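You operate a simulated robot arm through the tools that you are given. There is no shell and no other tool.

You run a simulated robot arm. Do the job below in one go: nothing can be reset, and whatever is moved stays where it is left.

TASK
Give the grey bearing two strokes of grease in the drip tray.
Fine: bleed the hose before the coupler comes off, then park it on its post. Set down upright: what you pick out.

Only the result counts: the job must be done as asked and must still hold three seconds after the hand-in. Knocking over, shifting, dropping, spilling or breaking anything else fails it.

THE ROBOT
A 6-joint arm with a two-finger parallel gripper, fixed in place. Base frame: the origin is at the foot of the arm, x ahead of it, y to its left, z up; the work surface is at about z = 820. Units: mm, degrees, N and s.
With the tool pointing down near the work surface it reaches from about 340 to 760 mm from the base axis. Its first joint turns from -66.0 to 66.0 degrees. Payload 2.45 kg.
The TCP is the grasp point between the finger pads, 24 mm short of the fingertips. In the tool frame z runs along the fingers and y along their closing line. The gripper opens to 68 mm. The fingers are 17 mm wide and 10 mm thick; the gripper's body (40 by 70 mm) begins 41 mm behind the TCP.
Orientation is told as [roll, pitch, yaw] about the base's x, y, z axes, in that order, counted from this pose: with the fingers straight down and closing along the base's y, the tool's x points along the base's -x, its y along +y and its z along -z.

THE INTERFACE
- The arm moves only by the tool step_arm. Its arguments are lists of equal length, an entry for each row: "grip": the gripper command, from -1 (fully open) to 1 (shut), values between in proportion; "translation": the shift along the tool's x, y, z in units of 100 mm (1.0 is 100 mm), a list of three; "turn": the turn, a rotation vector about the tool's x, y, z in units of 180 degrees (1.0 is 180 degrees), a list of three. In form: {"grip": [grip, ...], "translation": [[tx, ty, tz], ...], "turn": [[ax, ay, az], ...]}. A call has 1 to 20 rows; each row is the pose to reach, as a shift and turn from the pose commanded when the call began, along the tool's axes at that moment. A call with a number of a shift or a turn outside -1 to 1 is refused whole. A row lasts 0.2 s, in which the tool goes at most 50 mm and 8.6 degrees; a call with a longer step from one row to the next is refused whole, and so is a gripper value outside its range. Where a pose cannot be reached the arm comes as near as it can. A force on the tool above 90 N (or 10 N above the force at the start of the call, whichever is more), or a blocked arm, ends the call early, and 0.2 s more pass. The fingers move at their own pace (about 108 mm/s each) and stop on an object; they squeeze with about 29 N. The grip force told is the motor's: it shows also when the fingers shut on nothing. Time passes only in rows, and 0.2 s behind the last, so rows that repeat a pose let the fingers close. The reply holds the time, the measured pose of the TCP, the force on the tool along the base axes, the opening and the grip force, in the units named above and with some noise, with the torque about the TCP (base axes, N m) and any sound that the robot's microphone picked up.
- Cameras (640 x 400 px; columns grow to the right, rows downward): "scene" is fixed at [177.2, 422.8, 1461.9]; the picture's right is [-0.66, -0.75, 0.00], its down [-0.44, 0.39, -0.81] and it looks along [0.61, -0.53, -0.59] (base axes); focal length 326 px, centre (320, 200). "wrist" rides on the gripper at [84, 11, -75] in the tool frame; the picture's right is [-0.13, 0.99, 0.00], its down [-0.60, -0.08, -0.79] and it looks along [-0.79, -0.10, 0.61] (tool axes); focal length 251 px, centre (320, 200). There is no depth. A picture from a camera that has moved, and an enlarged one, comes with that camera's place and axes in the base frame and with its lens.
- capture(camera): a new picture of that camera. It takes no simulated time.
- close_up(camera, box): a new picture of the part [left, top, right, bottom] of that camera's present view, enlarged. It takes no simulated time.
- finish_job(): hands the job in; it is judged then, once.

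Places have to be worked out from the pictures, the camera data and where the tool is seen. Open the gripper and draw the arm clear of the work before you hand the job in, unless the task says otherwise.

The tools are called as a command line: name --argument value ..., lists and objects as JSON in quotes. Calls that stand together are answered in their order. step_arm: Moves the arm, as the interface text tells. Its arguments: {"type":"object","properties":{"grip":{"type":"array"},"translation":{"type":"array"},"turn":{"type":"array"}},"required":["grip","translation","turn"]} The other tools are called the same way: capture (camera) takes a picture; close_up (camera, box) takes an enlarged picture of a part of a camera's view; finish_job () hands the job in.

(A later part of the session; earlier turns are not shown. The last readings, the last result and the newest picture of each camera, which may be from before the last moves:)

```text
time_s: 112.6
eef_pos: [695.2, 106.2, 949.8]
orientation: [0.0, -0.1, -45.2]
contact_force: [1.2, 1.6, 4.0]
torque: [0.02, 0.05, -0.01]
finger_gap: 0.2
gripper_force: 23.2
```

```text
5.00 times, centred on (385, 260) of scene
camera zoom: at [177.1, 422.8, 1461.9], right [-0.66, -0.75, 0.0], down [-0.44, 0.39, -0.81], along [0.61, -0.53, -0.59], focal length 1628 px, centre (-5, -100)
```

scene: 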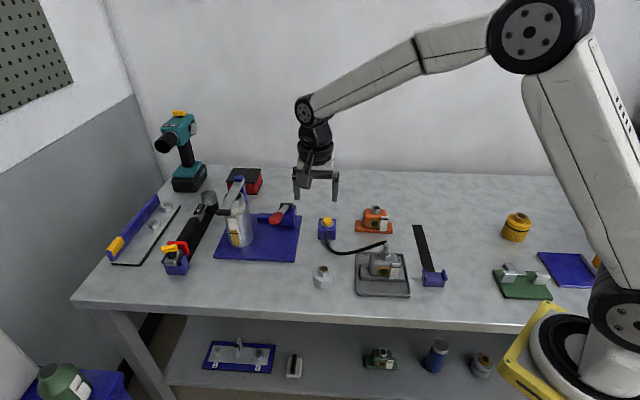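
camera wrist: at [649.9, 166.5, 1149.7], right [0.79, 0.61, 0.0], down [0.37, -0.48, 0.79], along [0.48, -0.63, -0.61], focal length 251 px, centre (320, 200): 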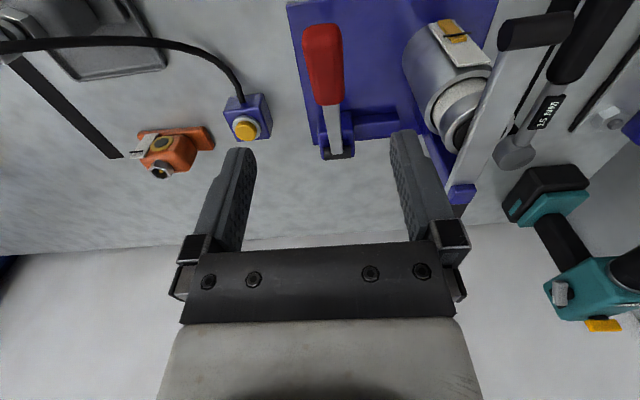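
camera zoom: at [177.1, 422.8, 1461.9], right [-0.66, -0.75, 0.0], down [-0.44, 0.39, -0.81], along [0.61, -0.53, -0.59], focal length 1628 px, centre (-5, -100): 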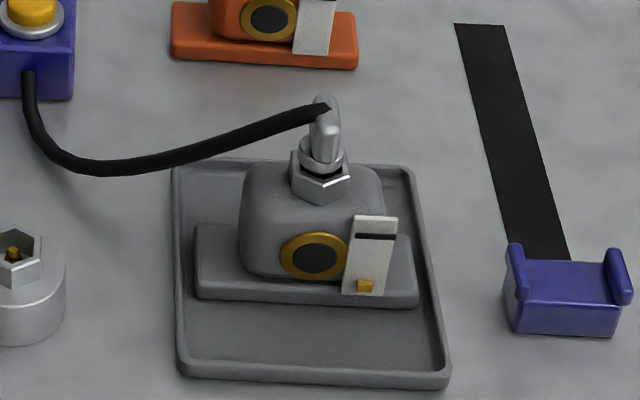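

Grease is reaching the grey bearing: a yellow bar appeared on its gauge. So the red lever is right and the coupler is sealed. I keep pushing to the bottom of the first stroke.

step_arm --grip '[1, 1, 1, 1]' --translation '[[0.0, 0, 0.06], [0.005, 0, 0.12], [0.005, 0, 0.16], [0.005, 0, 0.16]]' --turn '[[0, 0, 0], [0, 0, 0], [0, 0, 0], [0, 0, 0]]'

close_up --camera "scene" --box '[240, 170, 320, 250]'

close_up --camera "scene" --box '[370, 240, 430, 290]'

```text
time_s: 113.6
eef_pos: [695.5, 106.6, 933.9]
orientation: [0.1, 0.1, -45.2]
contact_force: [-1.1, -0.7, 3.3]
torque: [-0.01, 0.04, 0.04]
finger_gap: 0.3
gripper_force: 23.8
```

```text
5.00 times, centred on (280, 210) of scene
camera zoom: at [177.1, 422.8, 1461.9], right [-0.66, -0.75, 0.0], down [-0.44, 0.39, -0.81], along [0.61, -0.53, -0.59], focal length 1628 px, centre (520, 150)
```

zoom: 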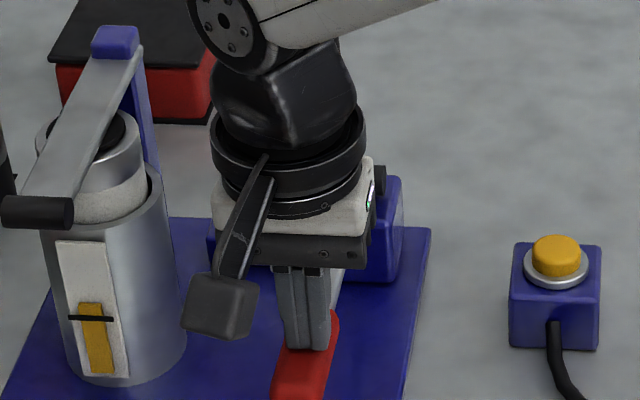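

```text
8.00 times, centred on (400, 265) of scene
camera zoom: at [177.1, 422.8, 1461.9], right [-0.66, -0.75, 0.0], down [-0.44, 0.39, -0.81], along [0.61, -0.53, -0.59], focal length 2605 px, centre (-320, -320)
```

zoom: 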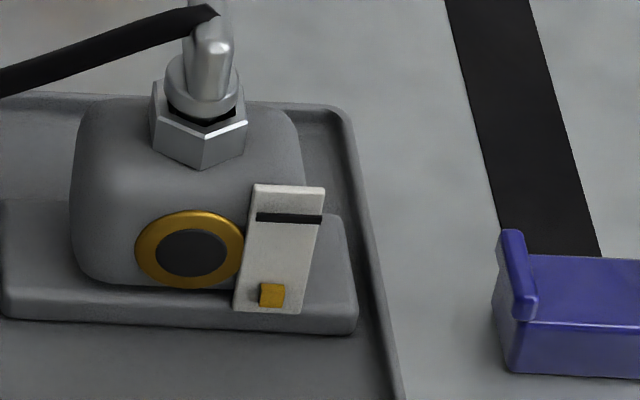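

The yellow mark is growing with the lever travel, so I continue down to the mechanical stop.

step_arm --grip '[1, 1, 1, 1]' --translation '[[0.0, 0, 0.05], [0.0, 0, 0.1], [0.0, 0, 0.13], [0.0, 0, 0.13]]' --turn '[[0, 0, 0], [0, 0, 0], [0, 0, 0], [0, 0, 0]]'

close_up --camera "scene" --box '[240, 180, 320, 270]'

close_up --camera "scene" --box '[370, 240, 430, 290]'

```text
time_s: 114.6
eef_pos: [693.8, 107.8, 925.6]
orientation: [0.1, 0.0, -45.2]
contact_force: [-19.0, -6.9, 41.6]
torque: [-0.23, 0.45, -0.04]
finger_gap: 0.0
gripper_force: 23.3
```

```text
4.44 times, centred on (280, 225) of scene
camera zoom: at [175.7, 422.5, 1462.2], right [-0.66, -0.75, 0.0], down [-0.44, 0.39, -0.81], along [0.61, -0.53, -0.59], focal length 1447 px, centre (498, 89)
```

zoom: 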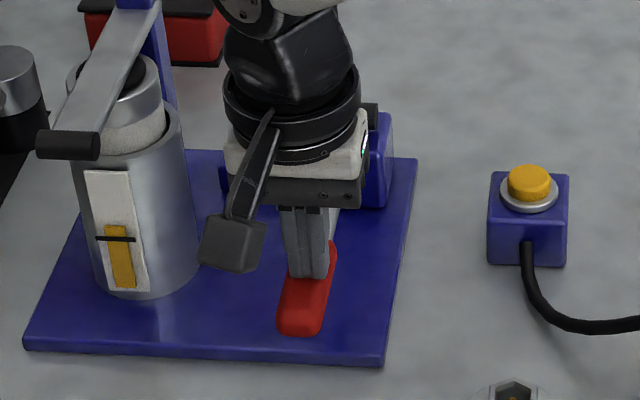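

```text
8.00 times, centred on (400, 265) of scene
camera zoom: at [175.7, 422.5, 1462.2], right [-0.66, -0.75, 0.0], down [-0.44, 0.39, -0.81], along [0.61, -0.53, -0.59], focal length 2605 px, centre (-320, -320)
```

zoom: 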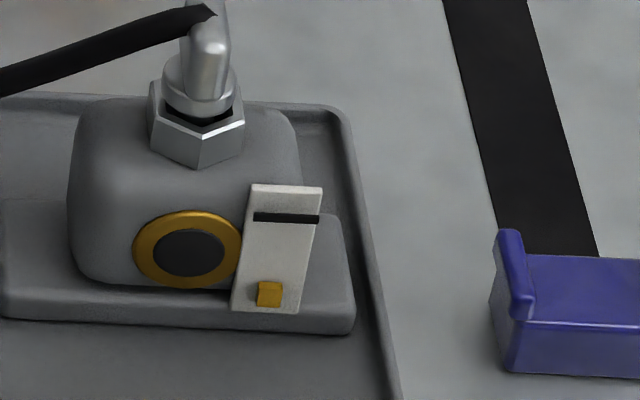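

The bottom stop is reached at 42 N, so that is one full stroke. Now I raise slowly and see whether the lever springs back up.

step_arm --grip '[1, 1, 1, 1]' --translation '[[0.0, 0, -0.05], [0.0, 0, -0.12], [-0.005, 0, -0.25], [-0.005, 0, -0.25]]' --turn '[[0, 0, 0], [0, 0, 0], [0, 0, 0], [0, 0, 0]]'

close_up --camera "scene" --box '[240, 170, 320, 260]'

```text
time_s: 115.6
eef_pos: [694.9, 108.5, 945.4]
orientation: [-0.1, 0.1, -45.2]
contact_force: [-0.3, -0.1, 2.7]
torque: [-0.06, -0.02, -0.02]
finger_gap: 0.0
gripper_force: 23.4
```

```text
4.44 times, centred on (280, 215) of scene
camera zoom: at [177.1, 422.8, 1461.9], right [-0.66, -0.75, 0.0], down [-0.44, 0.39, -0.81], along [0.61, -0.53, -0.59], focal length 1447 px, centre (498, 133)
```

zoom: 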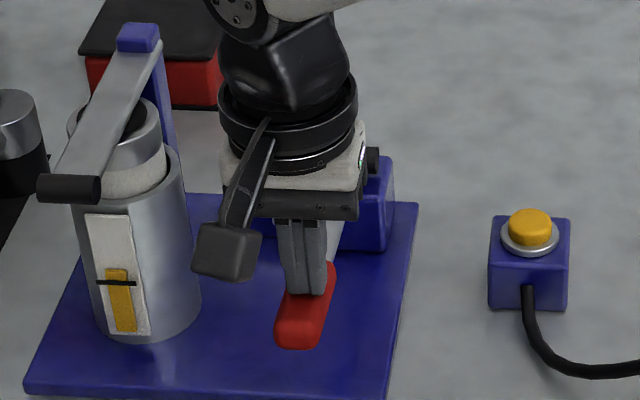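

The lever springs back with the fingers. I raise fully to let it return to its top position.

step_arm --grip '[1, 1, 1, 1, 1, 1]' --translation '[[-0.015, 0, -0.12], [-0.03, 0, -0.25], [-0.045, 0, -0.4], [-0.06, 0, -0.55], [-0.06, 0, -0.68], [-0.06, 0, -0.68]]' --turn '[[0, 0, 0], [0, 0, 0], [0, 0, 0], [0, 0, 0], [0, 0, 0], [0, 0, 0]]'

close_up --camera "scene" --box '[240, 170, 320, 260]'

close_up --camera "scene" --box '[370, 240, 430, 290]'

```text
time_s: 117.0
eef_pos: [700.0, 103.5, 1012.2]
orientation: [-0.1, 0.0, -45.3]
contact_force: [0.5, -0.7, 0.7]
torque: [0.03, 0.03, 0.03]
finger_gap: 0.0
gripper_force: 23.4
```

```text
4.44 times, centred on (280, 215) of scene
camera zoom: at [177.2, 422.8, 1461.9], right [-0.66, -0.75, 0.0], down [-0.44, 0.39, -0.81], along [0.61, -0.53, -0.59], focal length 1447 px, centre (498, 133)
```

zoom: 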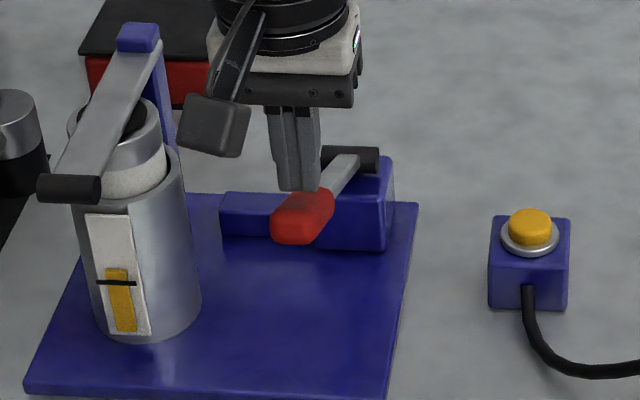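

```text
8.00 times, centred on (400, 265) of scene
camera zoom: at [177.2, 422.8, 1461.9], right [-0.66, -0.75, 0.0], down [-0.44, 0.39, -0.81], along [0.61, -0.53, -0.59], focal length 2605 px, centre (-320, -320)
```

zoom: 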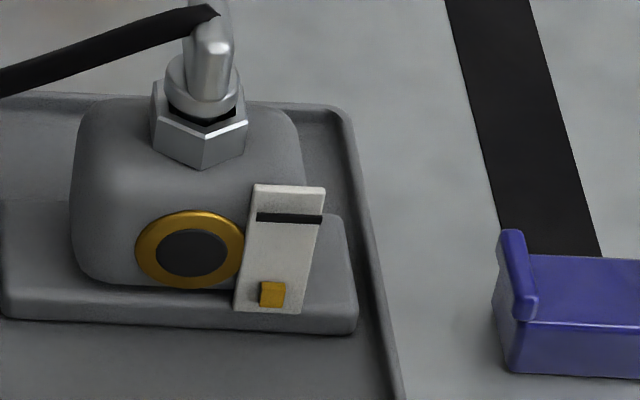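

The lever is back at the top and the gauge shows one portion. Now the second stroke, all the way to the stop.

step_arm --grip '[1, 1, 1, 1, 1, 1]' --translation '[[0.0, 0, 0.12], [0.01, 0, 0.24], [0.03, 0, 0.38], [0.045, 0, 0.52], [0.06, 0, 0.65], [0.06, 0, 0.65]]' --turn '[[0, 0, 0], [0, 0, 0], [0, 0, 0], [0, 0, 0], [0, 0, 0], [0, 0, 0]]'

step_arm --grip '[1, 1, 1, 1, 1]' --translation '[[0.005, 0, 0.06], [0.01, 0, 0.12], [0.01, 0, 0.18], [0.01, 0, 0.235], [0.01, 0, 0.235]]' --turn '[[0, 0, 0], [0, 0, 0], [0, 0, 0], [0, 0, 0], [0, 0, 0]]'

close_up --camera "scene" --box '[370, 240, 430, 290]'

close_up --camera "scene" --box '[240, 180, 320, 270]'

```text
time_s: 118.4
eef_pos: [695.4, 107.2, 947.2]
orientation: [0.0, 0.0, -45.2]
contact_force: [-0.5, 0.1, 3.7]
torque: [0.05, 0.02, -0.02]
finger_gap: 0.0
gripper_force: 23.7
```

```text
time_s: 119.6
eef_pos: [695.7, 108.0, 925.7]
orientation: [0.1, -0.1, -45.1]
contact_force: [-3.0, 4.6, 15.0]
torque: [0.08, 0.1, -0.03]
finger_gap: 0.1
gripper_force: 23.0
```

```text
8.00 times, centred on (400, 265) of scene
camera zoom: at [176.8, 422.9, 1461.9], right [-0.66, -0.75, 0.0], down [-0.44, 0.39, -0.81], along [0.61, -0.53, -0.59], focal length 2605 px, centre (-320, -320)
```

zoom: 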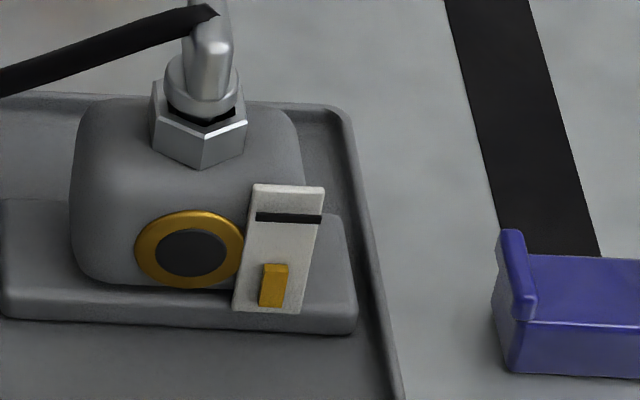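

```text
4.44 times, centred on (280, 225) of scene
camera zoom: at [176.8, 422.9, 1461.9], right [-0.66, -0.75, 0.0], down [-0.44, 0.39, -0.81], along [0.61, -0.53, -0.59], focal length 1447 px, centre (498, 89)
```

zoom: 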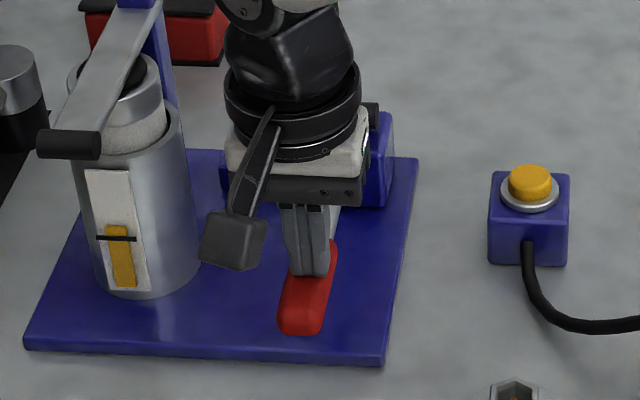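

The gauge bar has doubled: two strokes are in. I raise to let the lever return to the top and clear it.

step_arm --grip '[1, 1, 1, 1, 1, 1, 1]' --translation '[[0, 0, -0.1], [0, 0, -0.2], [-0.01, 0, -0.33], [-0.025, 0, -0.48], [-0.045, 0, -0.63], [-0.07, 0, -0.8], [-0.07, 0, -0.9]]' --turn '[[0, 0, 0], [0, 0, 0], [0, 0, 0], [0, 0, 0], [0, 0, 0], [0, 0, 0], [0, 0, 0]]'

step_arm --grip '[1, 1, 1]' --translation '[[0, 0, -0.2], [0, 0, -0.45], [0, 0, -0.45]]' --turn '[[0, 0, 0], [0, 0, 0], [0, 0, 0]]'

capture --camera "scene"

capture --camera "wrist"

close_up --camera "scene" --box '[300, 205, 350, 255]'

```text
time_s: 121.2
eef_pos: [702.2, 104.1, 1015.4]
orientation: [0.0, 0.1, -45.2]
contact_force: [0.8, -0.7, -0.4]
torque: [-0.01, 0.0, 0.0]
finger_gap: 0.0
gripper_force: 23.8
```

```text
time_s: 122.0
eef_pos: [700.9, 101.4, 1060.6]
orientation: [0.1, 0.0, -45.2]
contact_force: [0.7, 0.2, 0.2]
torque: [-0.02, -0.01, -0.01]
finger_gap: 0.0
gripper_force: 23.1
```

```text
taken
```

scene: 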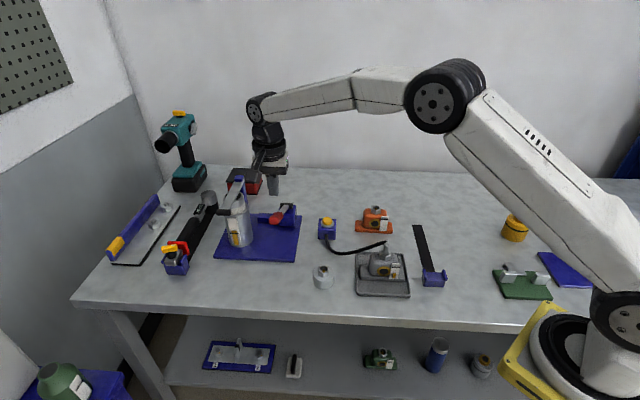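

```text
taken
camera wrist: at [648.8, 169.1, 1134.9], right [0.8, 0.61, 0.0], down [0.37, -0.48, 0.79], along [0.48, -0.63, -0.61], focal length 251 px, centre (320, 200)
```

wrist: 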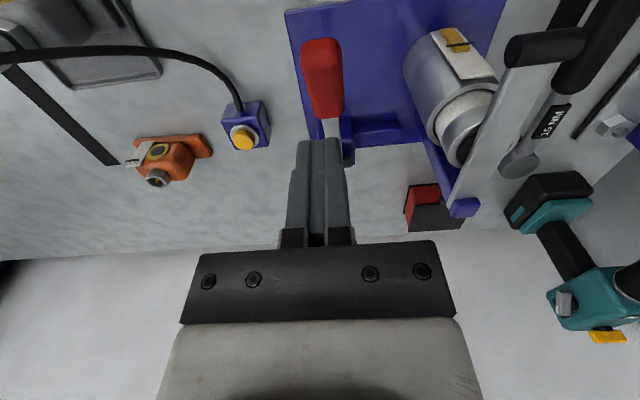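

```text
8.00 times, centred on (325, 230) of scene
camera zoom: at [177.2, 422.8, 1461.9], right [-0.66, -0.75, 0.0], down [-0.44, 0.39, -0.81], along [0.61, -0.53, -0.59], focal length 2605 px, centre (280, -40)
```

zoom: 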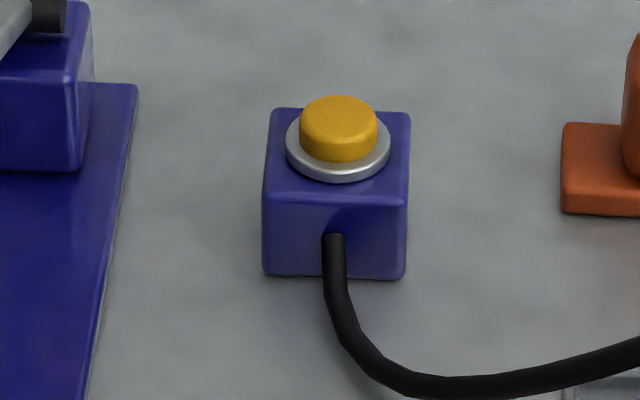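

Next the bleed button on the blue hose block, near (695,-54,876). I move above it at height with fingers closed.

step_arm --grip '[1, 1, 1, 1]' --translation '[[-0.15, -0.16, 0], [-0.33, -0.36, 0], [-0.53, -0.573, 0], [-0.53, -0.573, 0]]' --turn '[[0, 0, 0], [0, 0, 0], [0, 0, 0], [0, 0, 0]]'

step_arm --grip '[1, 1, 1, 1, 1]' --translation '[[-0.15, -0.16, 0], [-0.33, -0.36, 0.1], [-0.53, -0.573, 0.3], [-0.53, -0.573, 0.6], [-0.53, -0.573, 0.6]]' --turn '[[0, 0, 0], [0, 0, 0], [0, 0, 0], [0, 0, 0], [0, 0, 0]]'

capture --camera "wrist"

close_up --camera "scene" --box '[290, 165, 370, 255]'

```text
time_s: 123.0
eef_pos: [698.7, 22.4, 1059.3]
orientation: [0.0, -0.1, -45.2]
contact_force: [-0.2, -0.1, 0.3]
torque: [-0.01, -0.01, -0.01]
finger_gap: 0.0
gripper_force: 23.1
```

```text
time_s: 124.2
eef_pos: [693.1, -54.3, 1000.1]
orientation: [0.0, 0.1, -45.1]
contact_force: [0.4, 0.7, -0.1]
torque: [0.01, -0.01, 0.0]
finger_gap: 0.0
gripper_force: 23.9
```

```text
taken
camera wrist: at [641.0, 13.8, 1074.5], right [0.8, 0.61, 0.0], down [0.37, -0.48, 0.79], along [0.48, -0.63, -0.61], focal length 251 px, centre (320, 200)
```

wrist: 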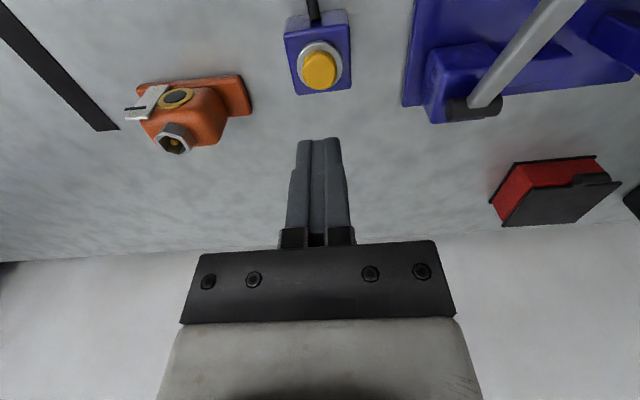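

```text
4.44 times, centred on (330, 210) of scene
camera zoom: at [177.2, 422.8, 1461.9], right [-0.66, -0.75, 0.0], down [-0.44, 0.39, -0.81], along [0.61, -0.53, -0.59], focal length 1447 px, centre (276, 156)
```

zoom: 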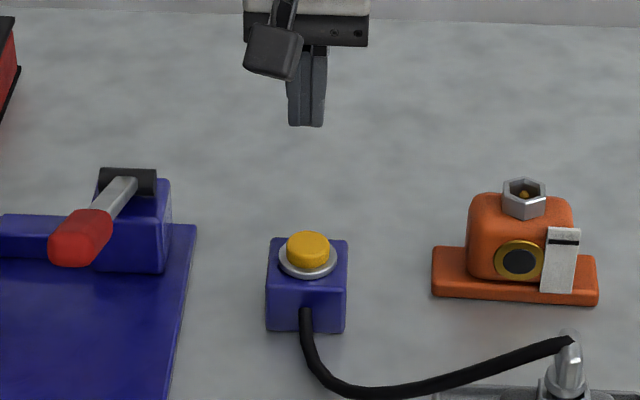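

The button is about 4 mm further out than the tool axis, with its top near z≈885. I shift and descend to just above it.

step_arm --grip '[1, 1, 1, 1, 1]' --translation '[[-0.02, 0, 0.2], [-0.04, 0, 0.45], [-0.04, 0, 0.7], [-0.04, 0, 0.8], [-0.04, 0, 0.8]]' --turn '[[0, 0, 0], [0, 0, 0], [0, 0, 0], [0, 0, 0], [0, 0, 0]]'

close_up --camera "wrist" --box '[240, 60, 400, 220]'

close_up --camera "scene" --box '[300, 195, 355, 250]'

```text
time_s: 125.4
eef_pos: [696.0, -57.1, 919.5]
orientation: [0.0, 0.0, -45.2]
contact_force: [-0.3, -0.2, 0.1]
torque: [0.0, 0.02, 0.01]
finger_gap: 0.1
gripper_force: 23.2
```

```text
2.50 times, centred on (320, 140) of wrist
camera zoom: at [644.4, 9.8, 993.4], right [0.8, 0.61, 0.0], down [0.37, -0.48, 0.79], along [0.48, -0.63, -0.61], focal length 629 px, centre (320, 350)
```

zoom: 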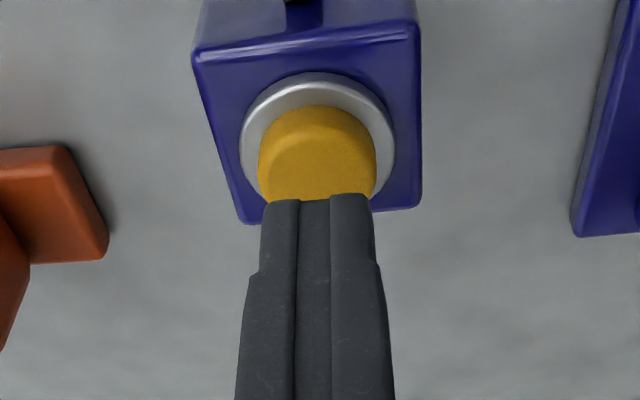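

```text
7.27 times, centred on (328, 222) of scene
camera zoom: at [177.2, 422.8, 1461.9], right [-0.66, -0.75, 0.0], down [-0.44, 0.39, -0.81], along [0.61, -0.53, -0.59], focal length 2368 px, centre (266, 36)
```

zoom: 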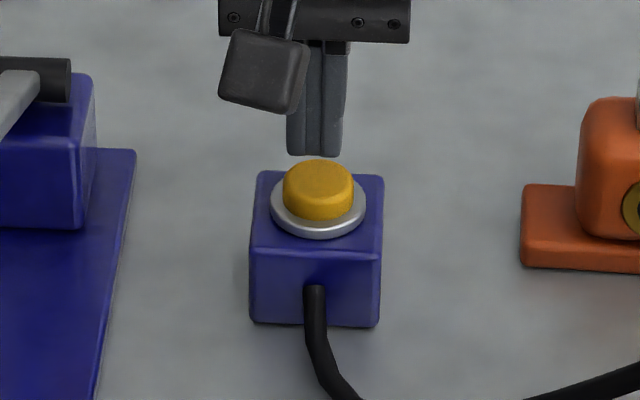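

The fingertips are slightly beyond the button's centre; I shift 3 mm back and press down in small steps.

step_arm --grip '[1, 1, 1, 1]' --translation '[[0.02, 0, 0.0], [0.03, 0, 0.05], [0.03, 0, 0.1], [0.03, 0, 0.1]]' --turn '[[0, 0, 0], [0, 0, 0], [0, 0, 0], [0, 0, 0]]'

close_up --camera "scene" --box '[300, 195, 355, 250]'

```text
time_s: 126.4
eef_pos: [694.9, -54.6, 909.1]
orientation: [0.0, 0.0, -45.2]
contact_force: [0.9, 0.8, -0.2]
torque: [0.01, 0.01, 0.0]
finger_gap: 0.1
gripper_force: 23.4
```

```text
7.27 times, centred on (328, 222) of scene
camera zoom: at [177.2, 422.8, 1461.9], right [-0.66, -0.75, 0.0], down [-0.44, 0.39, -0.81], along [0.61, -0.53, -0.59], focal length 2368 px, centre (266, 36)
```

zoom: 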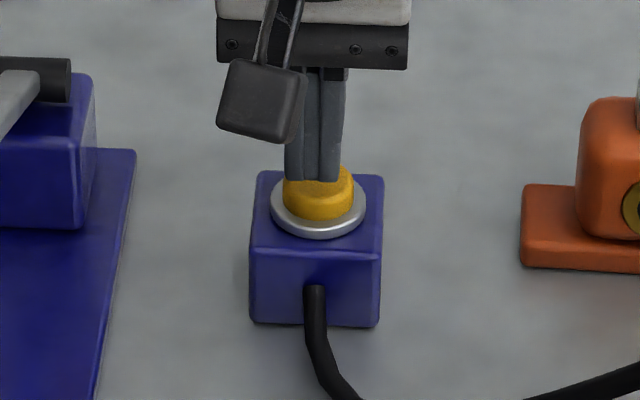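

The fingertips are right over the button's centre. I press down.

step_arm --grip '[1, 1, 1]' --translation '[[0, 0, 0.03], [0, 0, 0.06], [0, 0, 0.06]]' --turn '[[0, 0, 0], [0, 0, 0], [0, 0, 0]]'

step_arm --grip '[1, 1, 1]' --translation '[[0, 0, 0.02], [0, 0, 0.04], [0, 0, 0.04]]' --turn '[[0, 0, 0], [0, 0, 0], [0, 0, 0]]'

close_up --camera "scene" --box '[300, 195, 355, 250]'

close_up --camera "scene" --box '[370, 240, 430, 290]'

```text
time_s: 127.2
eef_pos: [694.5, -54.1, 903.8]
orientation: [0.0, 0.0, -45.2]
contact_force: [0.4, 1.3, 0.2]
torque: [0.01, -0.04, 0.01]
finger_gap: 0.1
gripper_force: 23.7
```

```text
time_s: 128.0
eef_pos: [694.0, -53.5, 900.1]
orientation: [0.0, 0.0, -45.3]
contact_force: [0.4, 0.0, 0.6]
torque: [-0.01, 0.0, 0.0]
finger_gap: 0.0
gripper_force: 23.8
```

```text
7.27 times, centred on (328, 222) of scene
camera zoom: at [177.2, 422.8, 1461.9], right [-0.66, -0.75, 0.0], down [-0.44, 0.39, -0.81], along [0.61, -0.53, -0.59], focal length 2368 px, centre (266, 36)
```

zoom: 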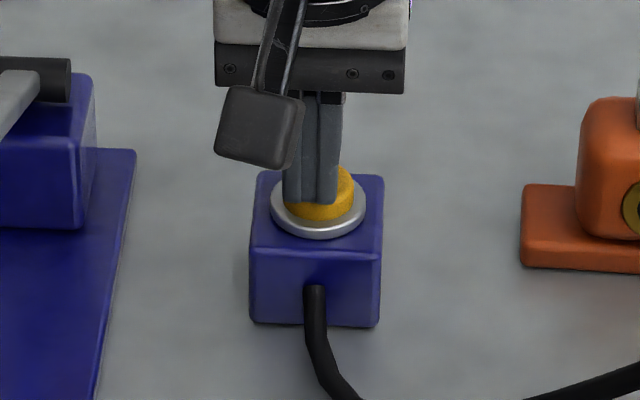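

```text
8.00 times, centred on (400, 265) of scene
camera zoom: at [177.2, 422.8, 1461.9], right [-0.66, -0.75, 0.0], down [-0.44, 0.39, -0.81], along [0.61, -0.53, -0.59], focal length 2605 px, centre (-320, -320)
```

zoom: 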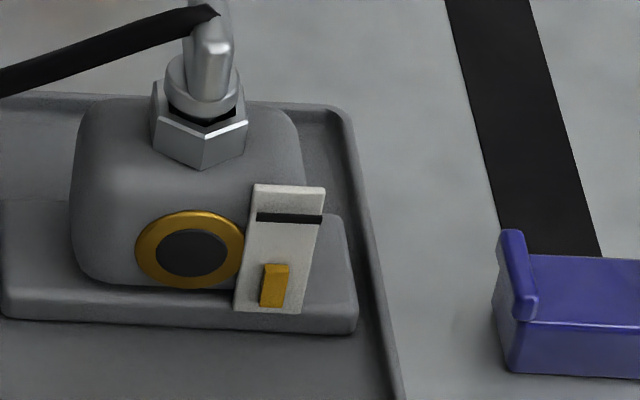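

No contact yet: the button top is lower than I assumed and the fingers are about 5 mm too near the camera. I lift 3 mm, shift 5 mm away and 3 mm sideways, and press again.

step_arm --grip '[1, 1, 1, 1, 1]' --translation '[[0, 0, -0.03], [-0.025, -0.015, -0.04], [-0.05, -0.03, -0.04], [-0.05, -0.03, 0.0], [-0.05, -0.03, 0.0]]' --turn '[[0, 0, 0], [0, 0, 0], [0, 0, 0], [0, 0, 0], [0, 0, 0]]'

close_up --camera "scene" --box '[305, 205, 345, 245]'

close_up --camera "wrist" --box '[240, 60, 400, 220]'

```text
time_s: 129.2
eef_pos: [694.2, -59.1, 901.0]
orientation: [0.0, 0.0, -45.2]
contact_force: [-0.1, -0.1, 0.2]
torque: [0.01, 0.02, 0.01]
finger_gap: 0.2
gripper_force: 23.4
```

```text
10.00 times, centred on (325, 225) of scene
camera zoom: at [177.2, 422.8, 1461.9], right [-0.66, -0.75, 0.0], down [-0.44, 0.39, -0.81], along [0.61, -0.53, -0.59], focal length 3256 px, centre (270, -50)
```

zoom: 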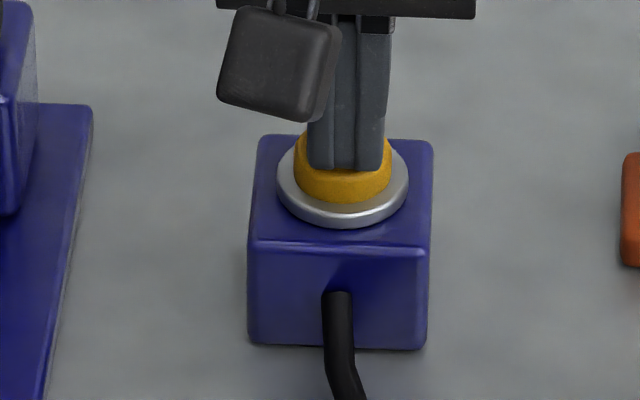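

```text
2.50 times, centred on (320, 140) of wrist
camera zoom: at [641.9, 8.5, 974.7], right [0.8, 0.61, 0.0], down [0.37, -0.48, 0.79], along [0.48, -0.63, -0.61], focal length 629 px, centre (320, 350)
```

zoom: 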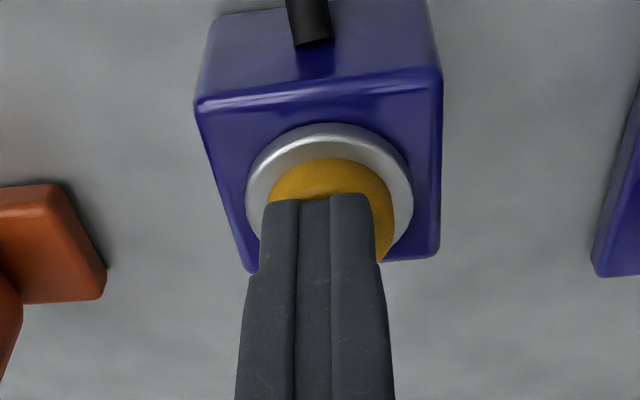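

The fingers are now centred over the button. I press further until I feel it bottom out.

step_arm --grip '[1, 1, 1]' --translation '[[0, 0, 0.02], [0, 0, 0.04], [0, 0, 0.04]]' --turn '[[0, 0, 0], [0, 0, 0], [0, 0, 0]]'

step_arm --grip '[1, 1, 1]' --translation '[[0, 0, 0.02], [0, 0, 0.04], [0, 0, 0.04]]' --turn '[[0, 0, 0], [0, 0, 0], [0, 0, 0]]'

close_up --camera "scene" --box '[305, 205, 345, 245]'

```text
time_s: 130.0
eef_pos: [695.6, -59.8, 897.3]
orientation: [0.0, 0.0, -45.2]
contact_force: [0.0, 0.1, 3.5]
torque: [-0.04, 0.02, -0.01]
finger_gap: 0.0
gripper_force: 24.0
```

```text
time_s: 130.8
eef_pos: [696.3, -58.7, 894.5]
orientation: [0.2, -0.1, -45.3]
contact_force: [3.0, -2.8, 8.8]
torque: [-0.03, -0.04, 0.01]
finger_gap: 0.0
gripper_force: 23.2
heard: click
```

```text
10.00 times, centred on (325, 225) of scene
camera zoom: at [177.1, 422.7, 1461.9], right [-0.66, -0.75, 0.0], down [-0.44, 0.39, -0.81], along [0.61, -0.53, -0.59], focal length 3256 px, centre (270, -50)
```

zoom: 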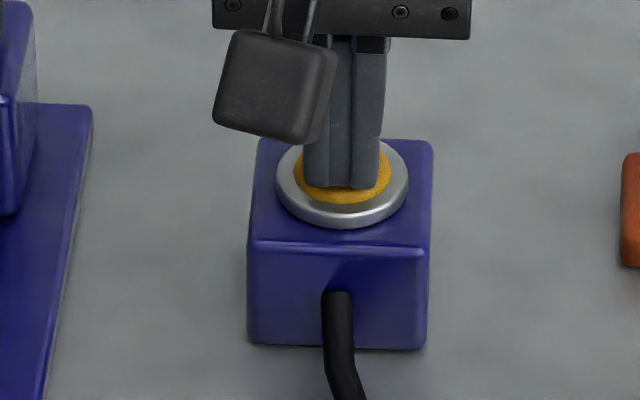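

"Click": the bleed button went in. I hold it a second to let the pressure bleed, then release and rise.

step_arm --grip '[1, 1, 1, 1, 1, 1]' --translation '[[0, 0, 0.005], [0, 0, 0.008], [0, 0, 0.008], [0, 0, 0.008], [0, 0, 0.008], [0, 0, 0.008]]' --turn '[[0, 0, 0], [0, 0, 0], [0, 0, 0], [0, 0, 0], [0, 0, 0], [0, 0, 0]]'

step_arm --grip '[1, 1, 1, 1]' --translation '[[0, 0, -0.1], [0, 0, -0.4], [0, 0, -0.8], [0, 0, -1.0]]' --turn '[[0, 0, 0], [0, 0, 0], [0, 0, 0], [0, 0, 0]]'

capture --camera "scene"

close_up --camera "scene" --box '[300, 205, 430, 300]'

```text
time_s: 132.2
eef_pos: [696.6, -59.6, 893.0]
orientation: [0.0, -0.2, -45.2]
contact_force: [-3.0, 6.4, 25.7]
torque: [0.15, 0.04, 0.02]
finger_gap: 0.0
gripper_force: 23.8
```

```text
time_s: 133.2
eef_pos: [694.5, -58.7, 990.3]
orientation: [0.0, 0.2, -45.1]
contact_force: [0.3, 0.0, -0.1]
torque: [0.0, -0.01, -0.04]
finger_gap: 0.2
gripper_force: 23.8
```

```text
taken
```

scene: 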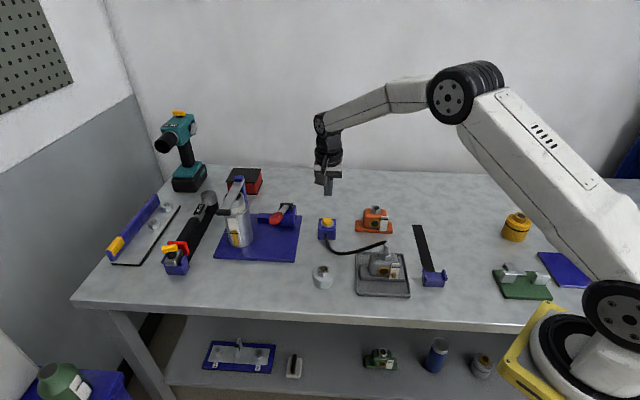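

```text
4.21 times, centred on (365, 252) of scene
camera zoom: at [177.2, 422.8, 1461.9], right [-0.66, -0.75, 0.0], down [-0.44, 0.39, -0.81], along [0.61, -0.53, -0.59], focal length 1371 px, centre (130, -21)
```

zoom: 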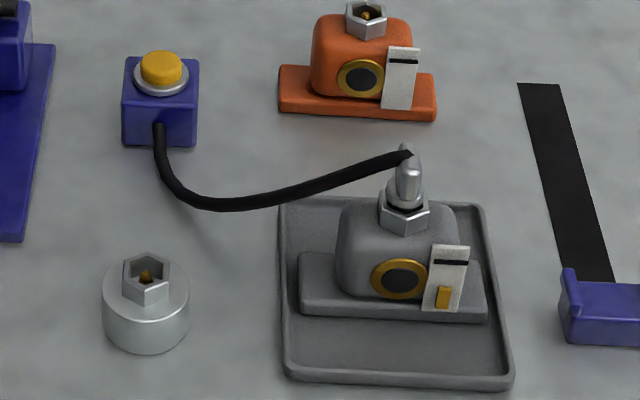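

The bleed is done and everything stands. Now I go back over the coupler with an open gripper.

step_arm --grip '[-1, -1, -1, -1, -1]' --translation '[[0.1, -0.1, -0.25], [0.3, -0.3, -0.45], [0.5, -0.52, -0.45], [0.71, -0.725, -0.45], [0.71, -0.725, -0.45]]' --turn '[[0, 0, 0], [0, 0, 0], [0, 0, 0], [0, 0, 0], [0, 0, 0]]'

step_arm --grip '[-1, -1, -1, -1, -1]' --translation '[[0.2, -0.2, 0], [0.4, -0.4, 0], [0.6, -0.6, 0.1], [0.71, -0.725, 0.3], [0.71, -0.725, 0.3]]' --turn '[[0, 0, 0], [0, 0, 0], [0, 0, 0], [0, 0, 0], [0, 0, 0]]'

close_up --camera "wrist" --box '[200, 0, 440, 220]'

close_up --camera "scene" --box '[365, 195, 425, 275]'

```text
time_s: 134.4
eef_pos: [595.6, -60.7, 1034.8]
orientation: [0.0, 0.0, -45.2]
contact_force: [0.2, 0.1, -0.3]
torque: [-0.01, -0.01, 0.03]
finger_gap: 68.1
gripper_force: 0.1
```

```text
time_s: 135.6
eef_pos: [492.0, -62.2, 1005.3]
orientation: [-0.1, 0.1, -45.2]
contact_force: [0.6, 0.2, 0.3]
torque: [0.0, 0.0, -0.01]
finger_gap: 68.1
gripper_force: 0.0
```

```text
1.82 times, centred on (320, 110) of wrist
camera zoom: at [440.6, 6.2, 1079.8], right [0.8, 0.61, 0.0], down [0.37, -0.48, 0.79], along [0.48, -0.63, -0.61], focal length 457 px, centre (320, 364)
```

zoom: 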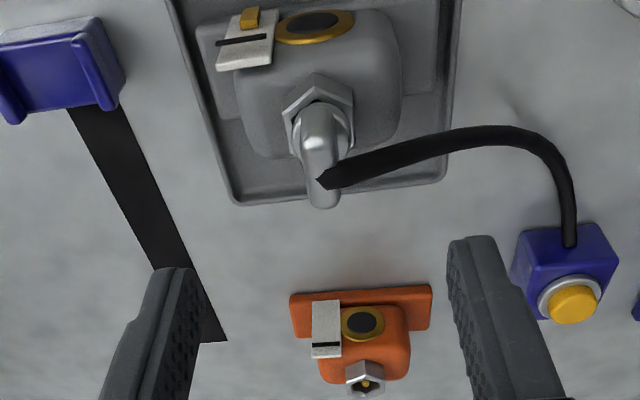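

```text
5.00 times, centred on (395, 235) of scene
camera zoom: at [177.2, 422.8, 1461.9], right [-0.66, -0.75, 0.0], down [-0.44, 0.39, -0.81], along [0.61, -0.53, -0.59], focal length 1628 px, centre (-55, 25)
```

zoom: 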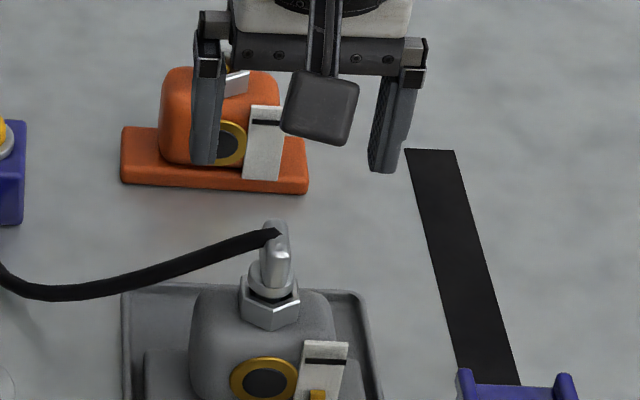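

The slab top is near z≈931, offset about 1 mm and yawed about 7° from the tool. I align the yaw and come down part way to check.

step_arm --grip '[-1, -1, -1, -1, -1]' --translation '[[0, 0.005, 0.15], [0, 0.01, 0.3], [0, 0.01, 0.4], [0, 0.01, 0.4], [0, 0.01, 0.4]]' --turn '[[0, 0, 0.02], [0, 0, 0.039], [0, 0, 0.039], [0, 0, 0.039], [0, 0, 0.039]]'

close_up --camera "wrist" --box '[220, 40, 420, 230]'

close_up --camera "scene" --box '[365, 215, 425, 285]'

```text
time_s: 136.8
eef_pos: [494.7, -60.3, 965.5]
orientation: [0.0, 0.1, -52.4]
contact_force: [0.0, -0.1, -0.1]
torque: [-0.01, 0.0, 0.01]
finger_gap: 67.8
gripper_force: 0.0
```

```text
2.11 times, centred on (320, 135) of wrist
camera zoom: at [450.5, 12.8, 1040.4], right [0.86, 0.5, 0.0], down [0.31, -0.53, 0.79], along [0.4, -0.68, -0.61], focal length 529 px, centre (320, 337)
```

zoom: 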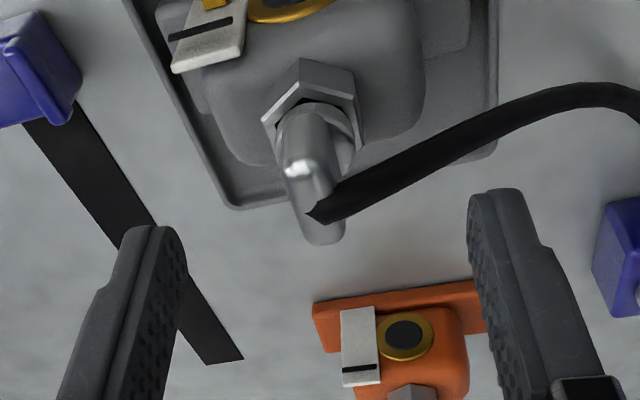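

```text
5.71 times, centred on (395, 250) of scene
camera zoom: at [177.2, 422.8, 1461.9], right [-0.66, -0.75, 0.0], down [-0.44, 0.39, -0.81], along [0.61, -0.53, -0.59], focal length 1860 px, centre (-109, -86)
```

zoom: 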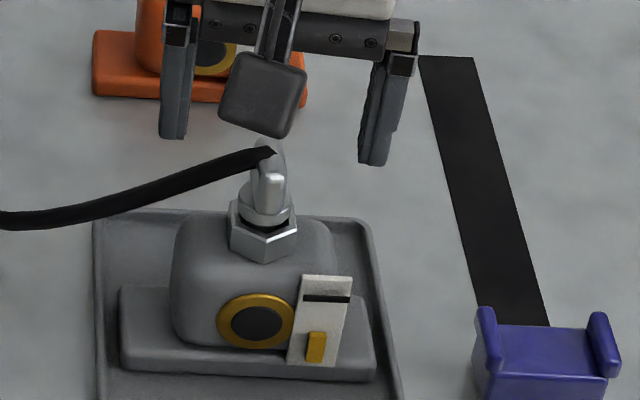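

I over-corrected the yaw; about half is right. I turn back 3.5°, shift 2 mm sideways and descend to the grasp height.

step_arm --grip '[-1, -1, -1, -1, -1]' --translation '[[0, -0.01, 0.05], [0, -0.02, 0.15], [0, -0.02, 0.2], [0, -0.02, 0.2], [0, -0.02, 0.2]]' --turn '[[0, 0, -0.01], [0, 0, -0.0195], [0, 0, -0.0195], [0, 0, -0.0195], [0, 0, -0.0195]]'

close_up --camera "wrist" --box '[220, 50, 420, 240]'

close_up --camera "scene" --box '[365, 225, 425, 285]'

```text
time_s: 138.0
eef_pos: [491.2, -61.3, 946.8]
orientation: [0.0, 0.0, -48.7]
contact_force: [0.6, 0.0, -0.6]
torque: [0.02, -0.02, 0.03]
finger_gap: 67.8
gripper_force: 0.1
```

```text
2.11 times, centred on (320, 145) of wrist
camera zoom: at [443.9, 8.4, 1020.0], right [0.83, 0.56, 0.0], down [0.34, -0.51, 0.79], along [0.44, -0.66, -0.61], focal length 529 px, centre (320, 316)
```

zoom: 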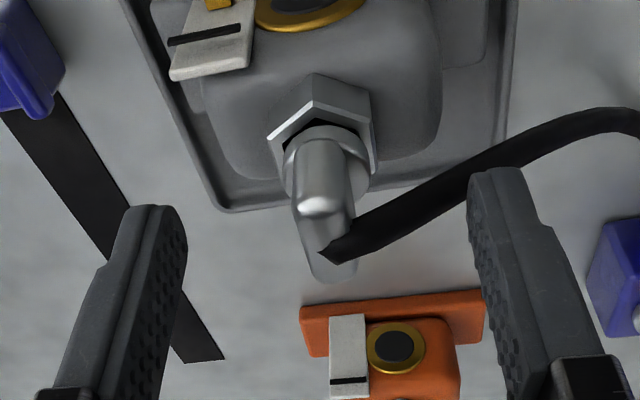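

```text
6.67 times, centred on (395, 255) of scene
camera zoom: at [177.2, 422.8, 1461.9], right [-0.66, -0.75, 0.0], down [-0.44, 0.39, -0.81], along [0.61, -0.53, -0.59], focal length 2171 px, centre (-180, -167)
```

zoom: 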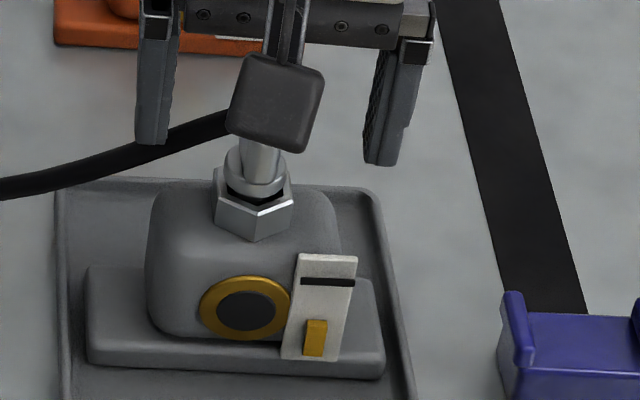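

This matches the reference view except for about 4 mm of height. I go down 4 mm and grip.

step_arm --grip '[-1, -1, -1, -1, -0.2, 0.2, 0.5, 0.7, 1.0, 1.0]' --translation '[[0, 0.003, 0.02], [0, 0.006, 0.04], [0, 0.006, 0.042], [0, 0.006, 0.042], [0, 0.006, 0.042], [0, 0.006, 0.042], [0, 0.006, 0.042], [0, 0.006, 0.042], [0, 0.006, 0.042], [0, 0.006, 0.042]]' --turn '[[0, 0, 0], [0, 0, 0], [0, 0, 0], [0, 0, 0], [0, 0, 0], [0, 0, 0], [0, 0, 0], [0, 0, 0], [0, 0, 0], [0, 0, 0]]'

close_up --camera "wrist" --box '[270, 60, 370, 180]'

close_up --camera "scene" --box '[365, 225, 425, 285]'

```text
time_s: 140.2
eef_pos: [492.6, -61.7, 941.6]
orientation: [0.0, 0.0, -48.7]
contact_force: [0.6, -0.3, 1.0]
torque: [0.0, -0.04, 0.0]
finger_gap: 11.4
gripper_force: 28.6
```

```text
3.33 times, centred on (320, 120) of wrist
camera zoom: at [444.6, 8.7, 1015.5], right [0.83, 0.56, 0.0], down [0.34, -0.51, 0.79], along [0.44, -0.66, -0.61], focal length 838 px, centre (320, 467)
```

zoom: 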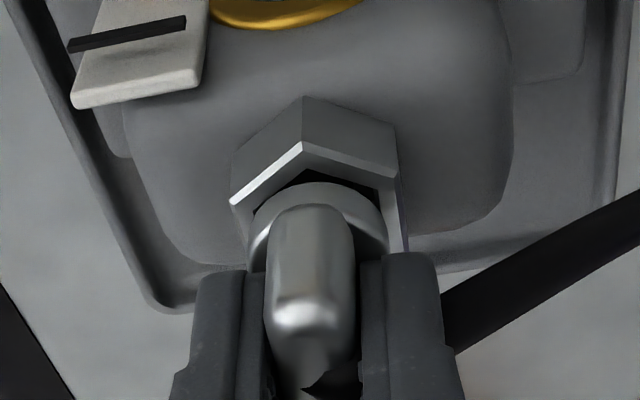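

```text
6.67 times, centred on (395, 255) of scene
camera zoom: at [177.2, 422.8, 1461.9], right [-0.66, -0.75, 0.0], down [-0.44, 0.39, -0.81], along [0.61, -0.53, -0.59], focal length 2171 px, centre (-180, -167)
```

zoom: 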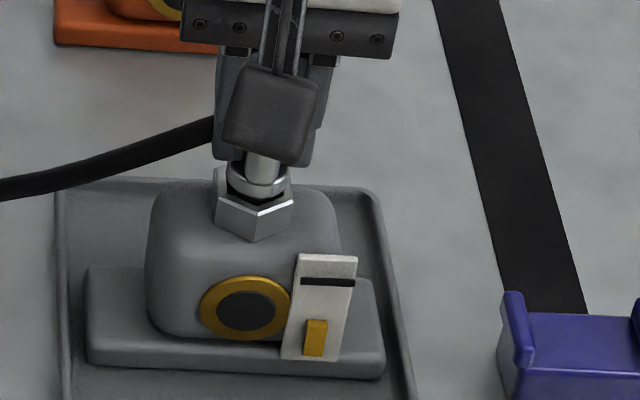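

Gripped straight. I lift slowly and check that the bearing stays down.

step_arm --grip '[1, 1, 1, 1]' --translation '[[0, 0, -0.02], [0, 0, -0.05], [0, 0, -0.08], [0, 0, -0.08]]' --turn '[[0, 0, 0], [0, 0, 0], [0, 0, 0], [0, 0, 0]]'

close_up --camera "scene" --box '[365, 225, 425, 285]'

```text
time_s: 141.2
eef_pos: [492.8, -62.6, 949.6]
orientation: [0.0, 0.1, -48.7]
contact_force: [0.2, -0.5, -0.1]
torque: [0.0, -0.01, 0.01]
finger_gap: 11.4
gripper_force: 29.1
```

```text
6.67 times, centred on (395, 255) of scene
camera zoom: at [177.2, 422.8, 1461.9], right [-0.66, -0.75, 0.0], down [-0.44, 0.39, -0.81], along [0.61, -0.53, -0.59], focal length 2171 px, centre (-180, -167)
```

zoom: 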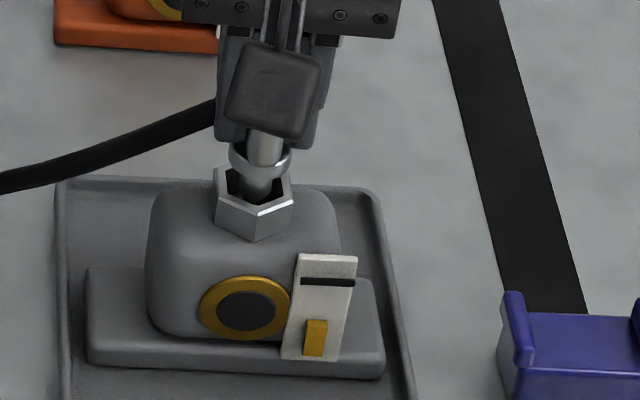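

It comes off cleanly and the bearing stays put. I raise it and carry it toward the post.

step_arm --grip '[1, 1, 1, 1, 1]' --translation '[[0, 0, -0.15], [0, 0, -0.4], [0.06, 0.24, -0.45], [0.12, 0.48, -0.45], [0.19, 0.72, -0.45]]' --turn '[[0, 0, 0], [0, 0, 0], [0, 0, -0.01], [0, 0, -0.0205], [0, 0, -0.0205]]'

step_arm --grip '[1, 1, 1, 1, 1]' --translation '[[0.08, 0.24, 0], [0.15, 0.48, 0], [0.236, 0.7, 0], [0.236, 0.7, 0], [0.236, 0.7, 0]]' --turn '[[0, 0, 0], [0, 0, 0], [0, 0, 0], [0, 0, 0], [0, 0, 0]]'

close_up --camera "wrist" --box '[240, 0, 400, 200]'

close_up --camera "scene" --box '[295, 205, 355, 295]'

close_up --camera "scene" --box '[340, 215, 430, 305]'

```text
time_s: 142.4
eef_pos: [536.5, 2.3, 993.9]
orientation: [0.0, 0.0, -45.0]
contact_force: [0.4, 0.7, -1.4]
torque: [-0.05, -0.02, -0.01]
finger_gap: 11.2
gripper_force: 29.0
```

```text
time_s: 143.6
eef_pos: [567.1, 66.7, 994.4]
orientation: [0.0, 0.0, -45.0]
contact_force: [-0.7, 0.3, -1.2]
torque: [-0.01, 0.0, 0.02]
finger_gap: 11.3
gripper_force: 29.1
```

```text
2.00 times, centred on (320, 100) of wrist
camera zoom: at [515.0, 134.4, 1068.6], right [0.79, 0.61, 0.0], down [0.37, -0.48, 0.79], along [0.48, -0.63, -0.61], focal length 503 px, centre (320, 400)
```

zoom: 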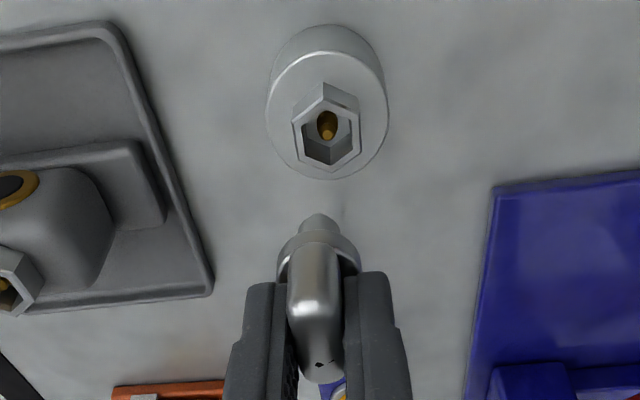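

```text
4.44 times, centred on (325, 250) of scene
camera zoom: at [177.2, 422.8, 1461.9], right [-0.66, -0.75, 0.0], down [-0.44, 0.39, -0.81], along [0.61, -0.53, -0.59], focal length 1447 px, centre (298, -22)
```

zoom: 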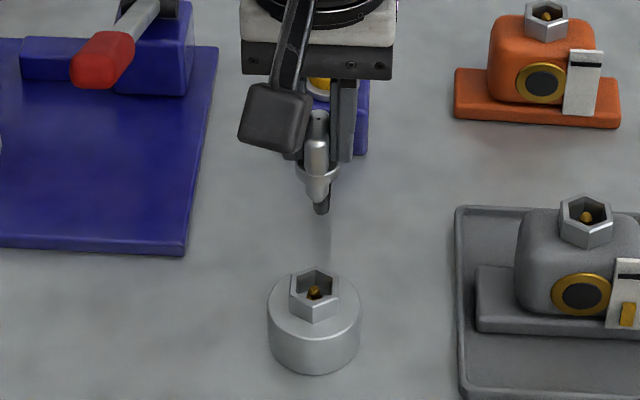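

```text
4.44 times, centred on (385, 260) of scene
camera zoom: at [177.2, 422.8, 1461.9], right [-0.66, -0.75, 0.0], down [-0.44, 0.39, -0.81], along [0.61, -0.53, -0.59], focal length 1447 px, centre (31, -67)
```

zoom: 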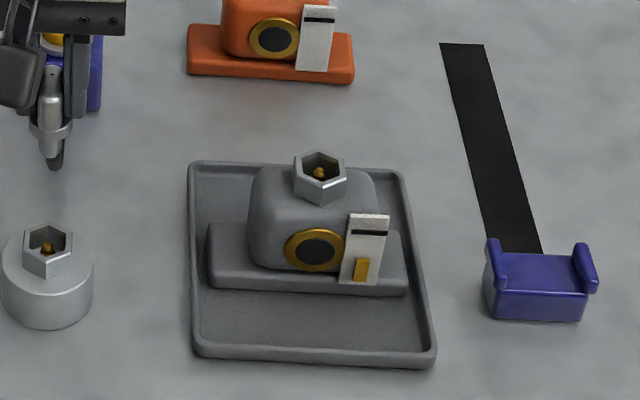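

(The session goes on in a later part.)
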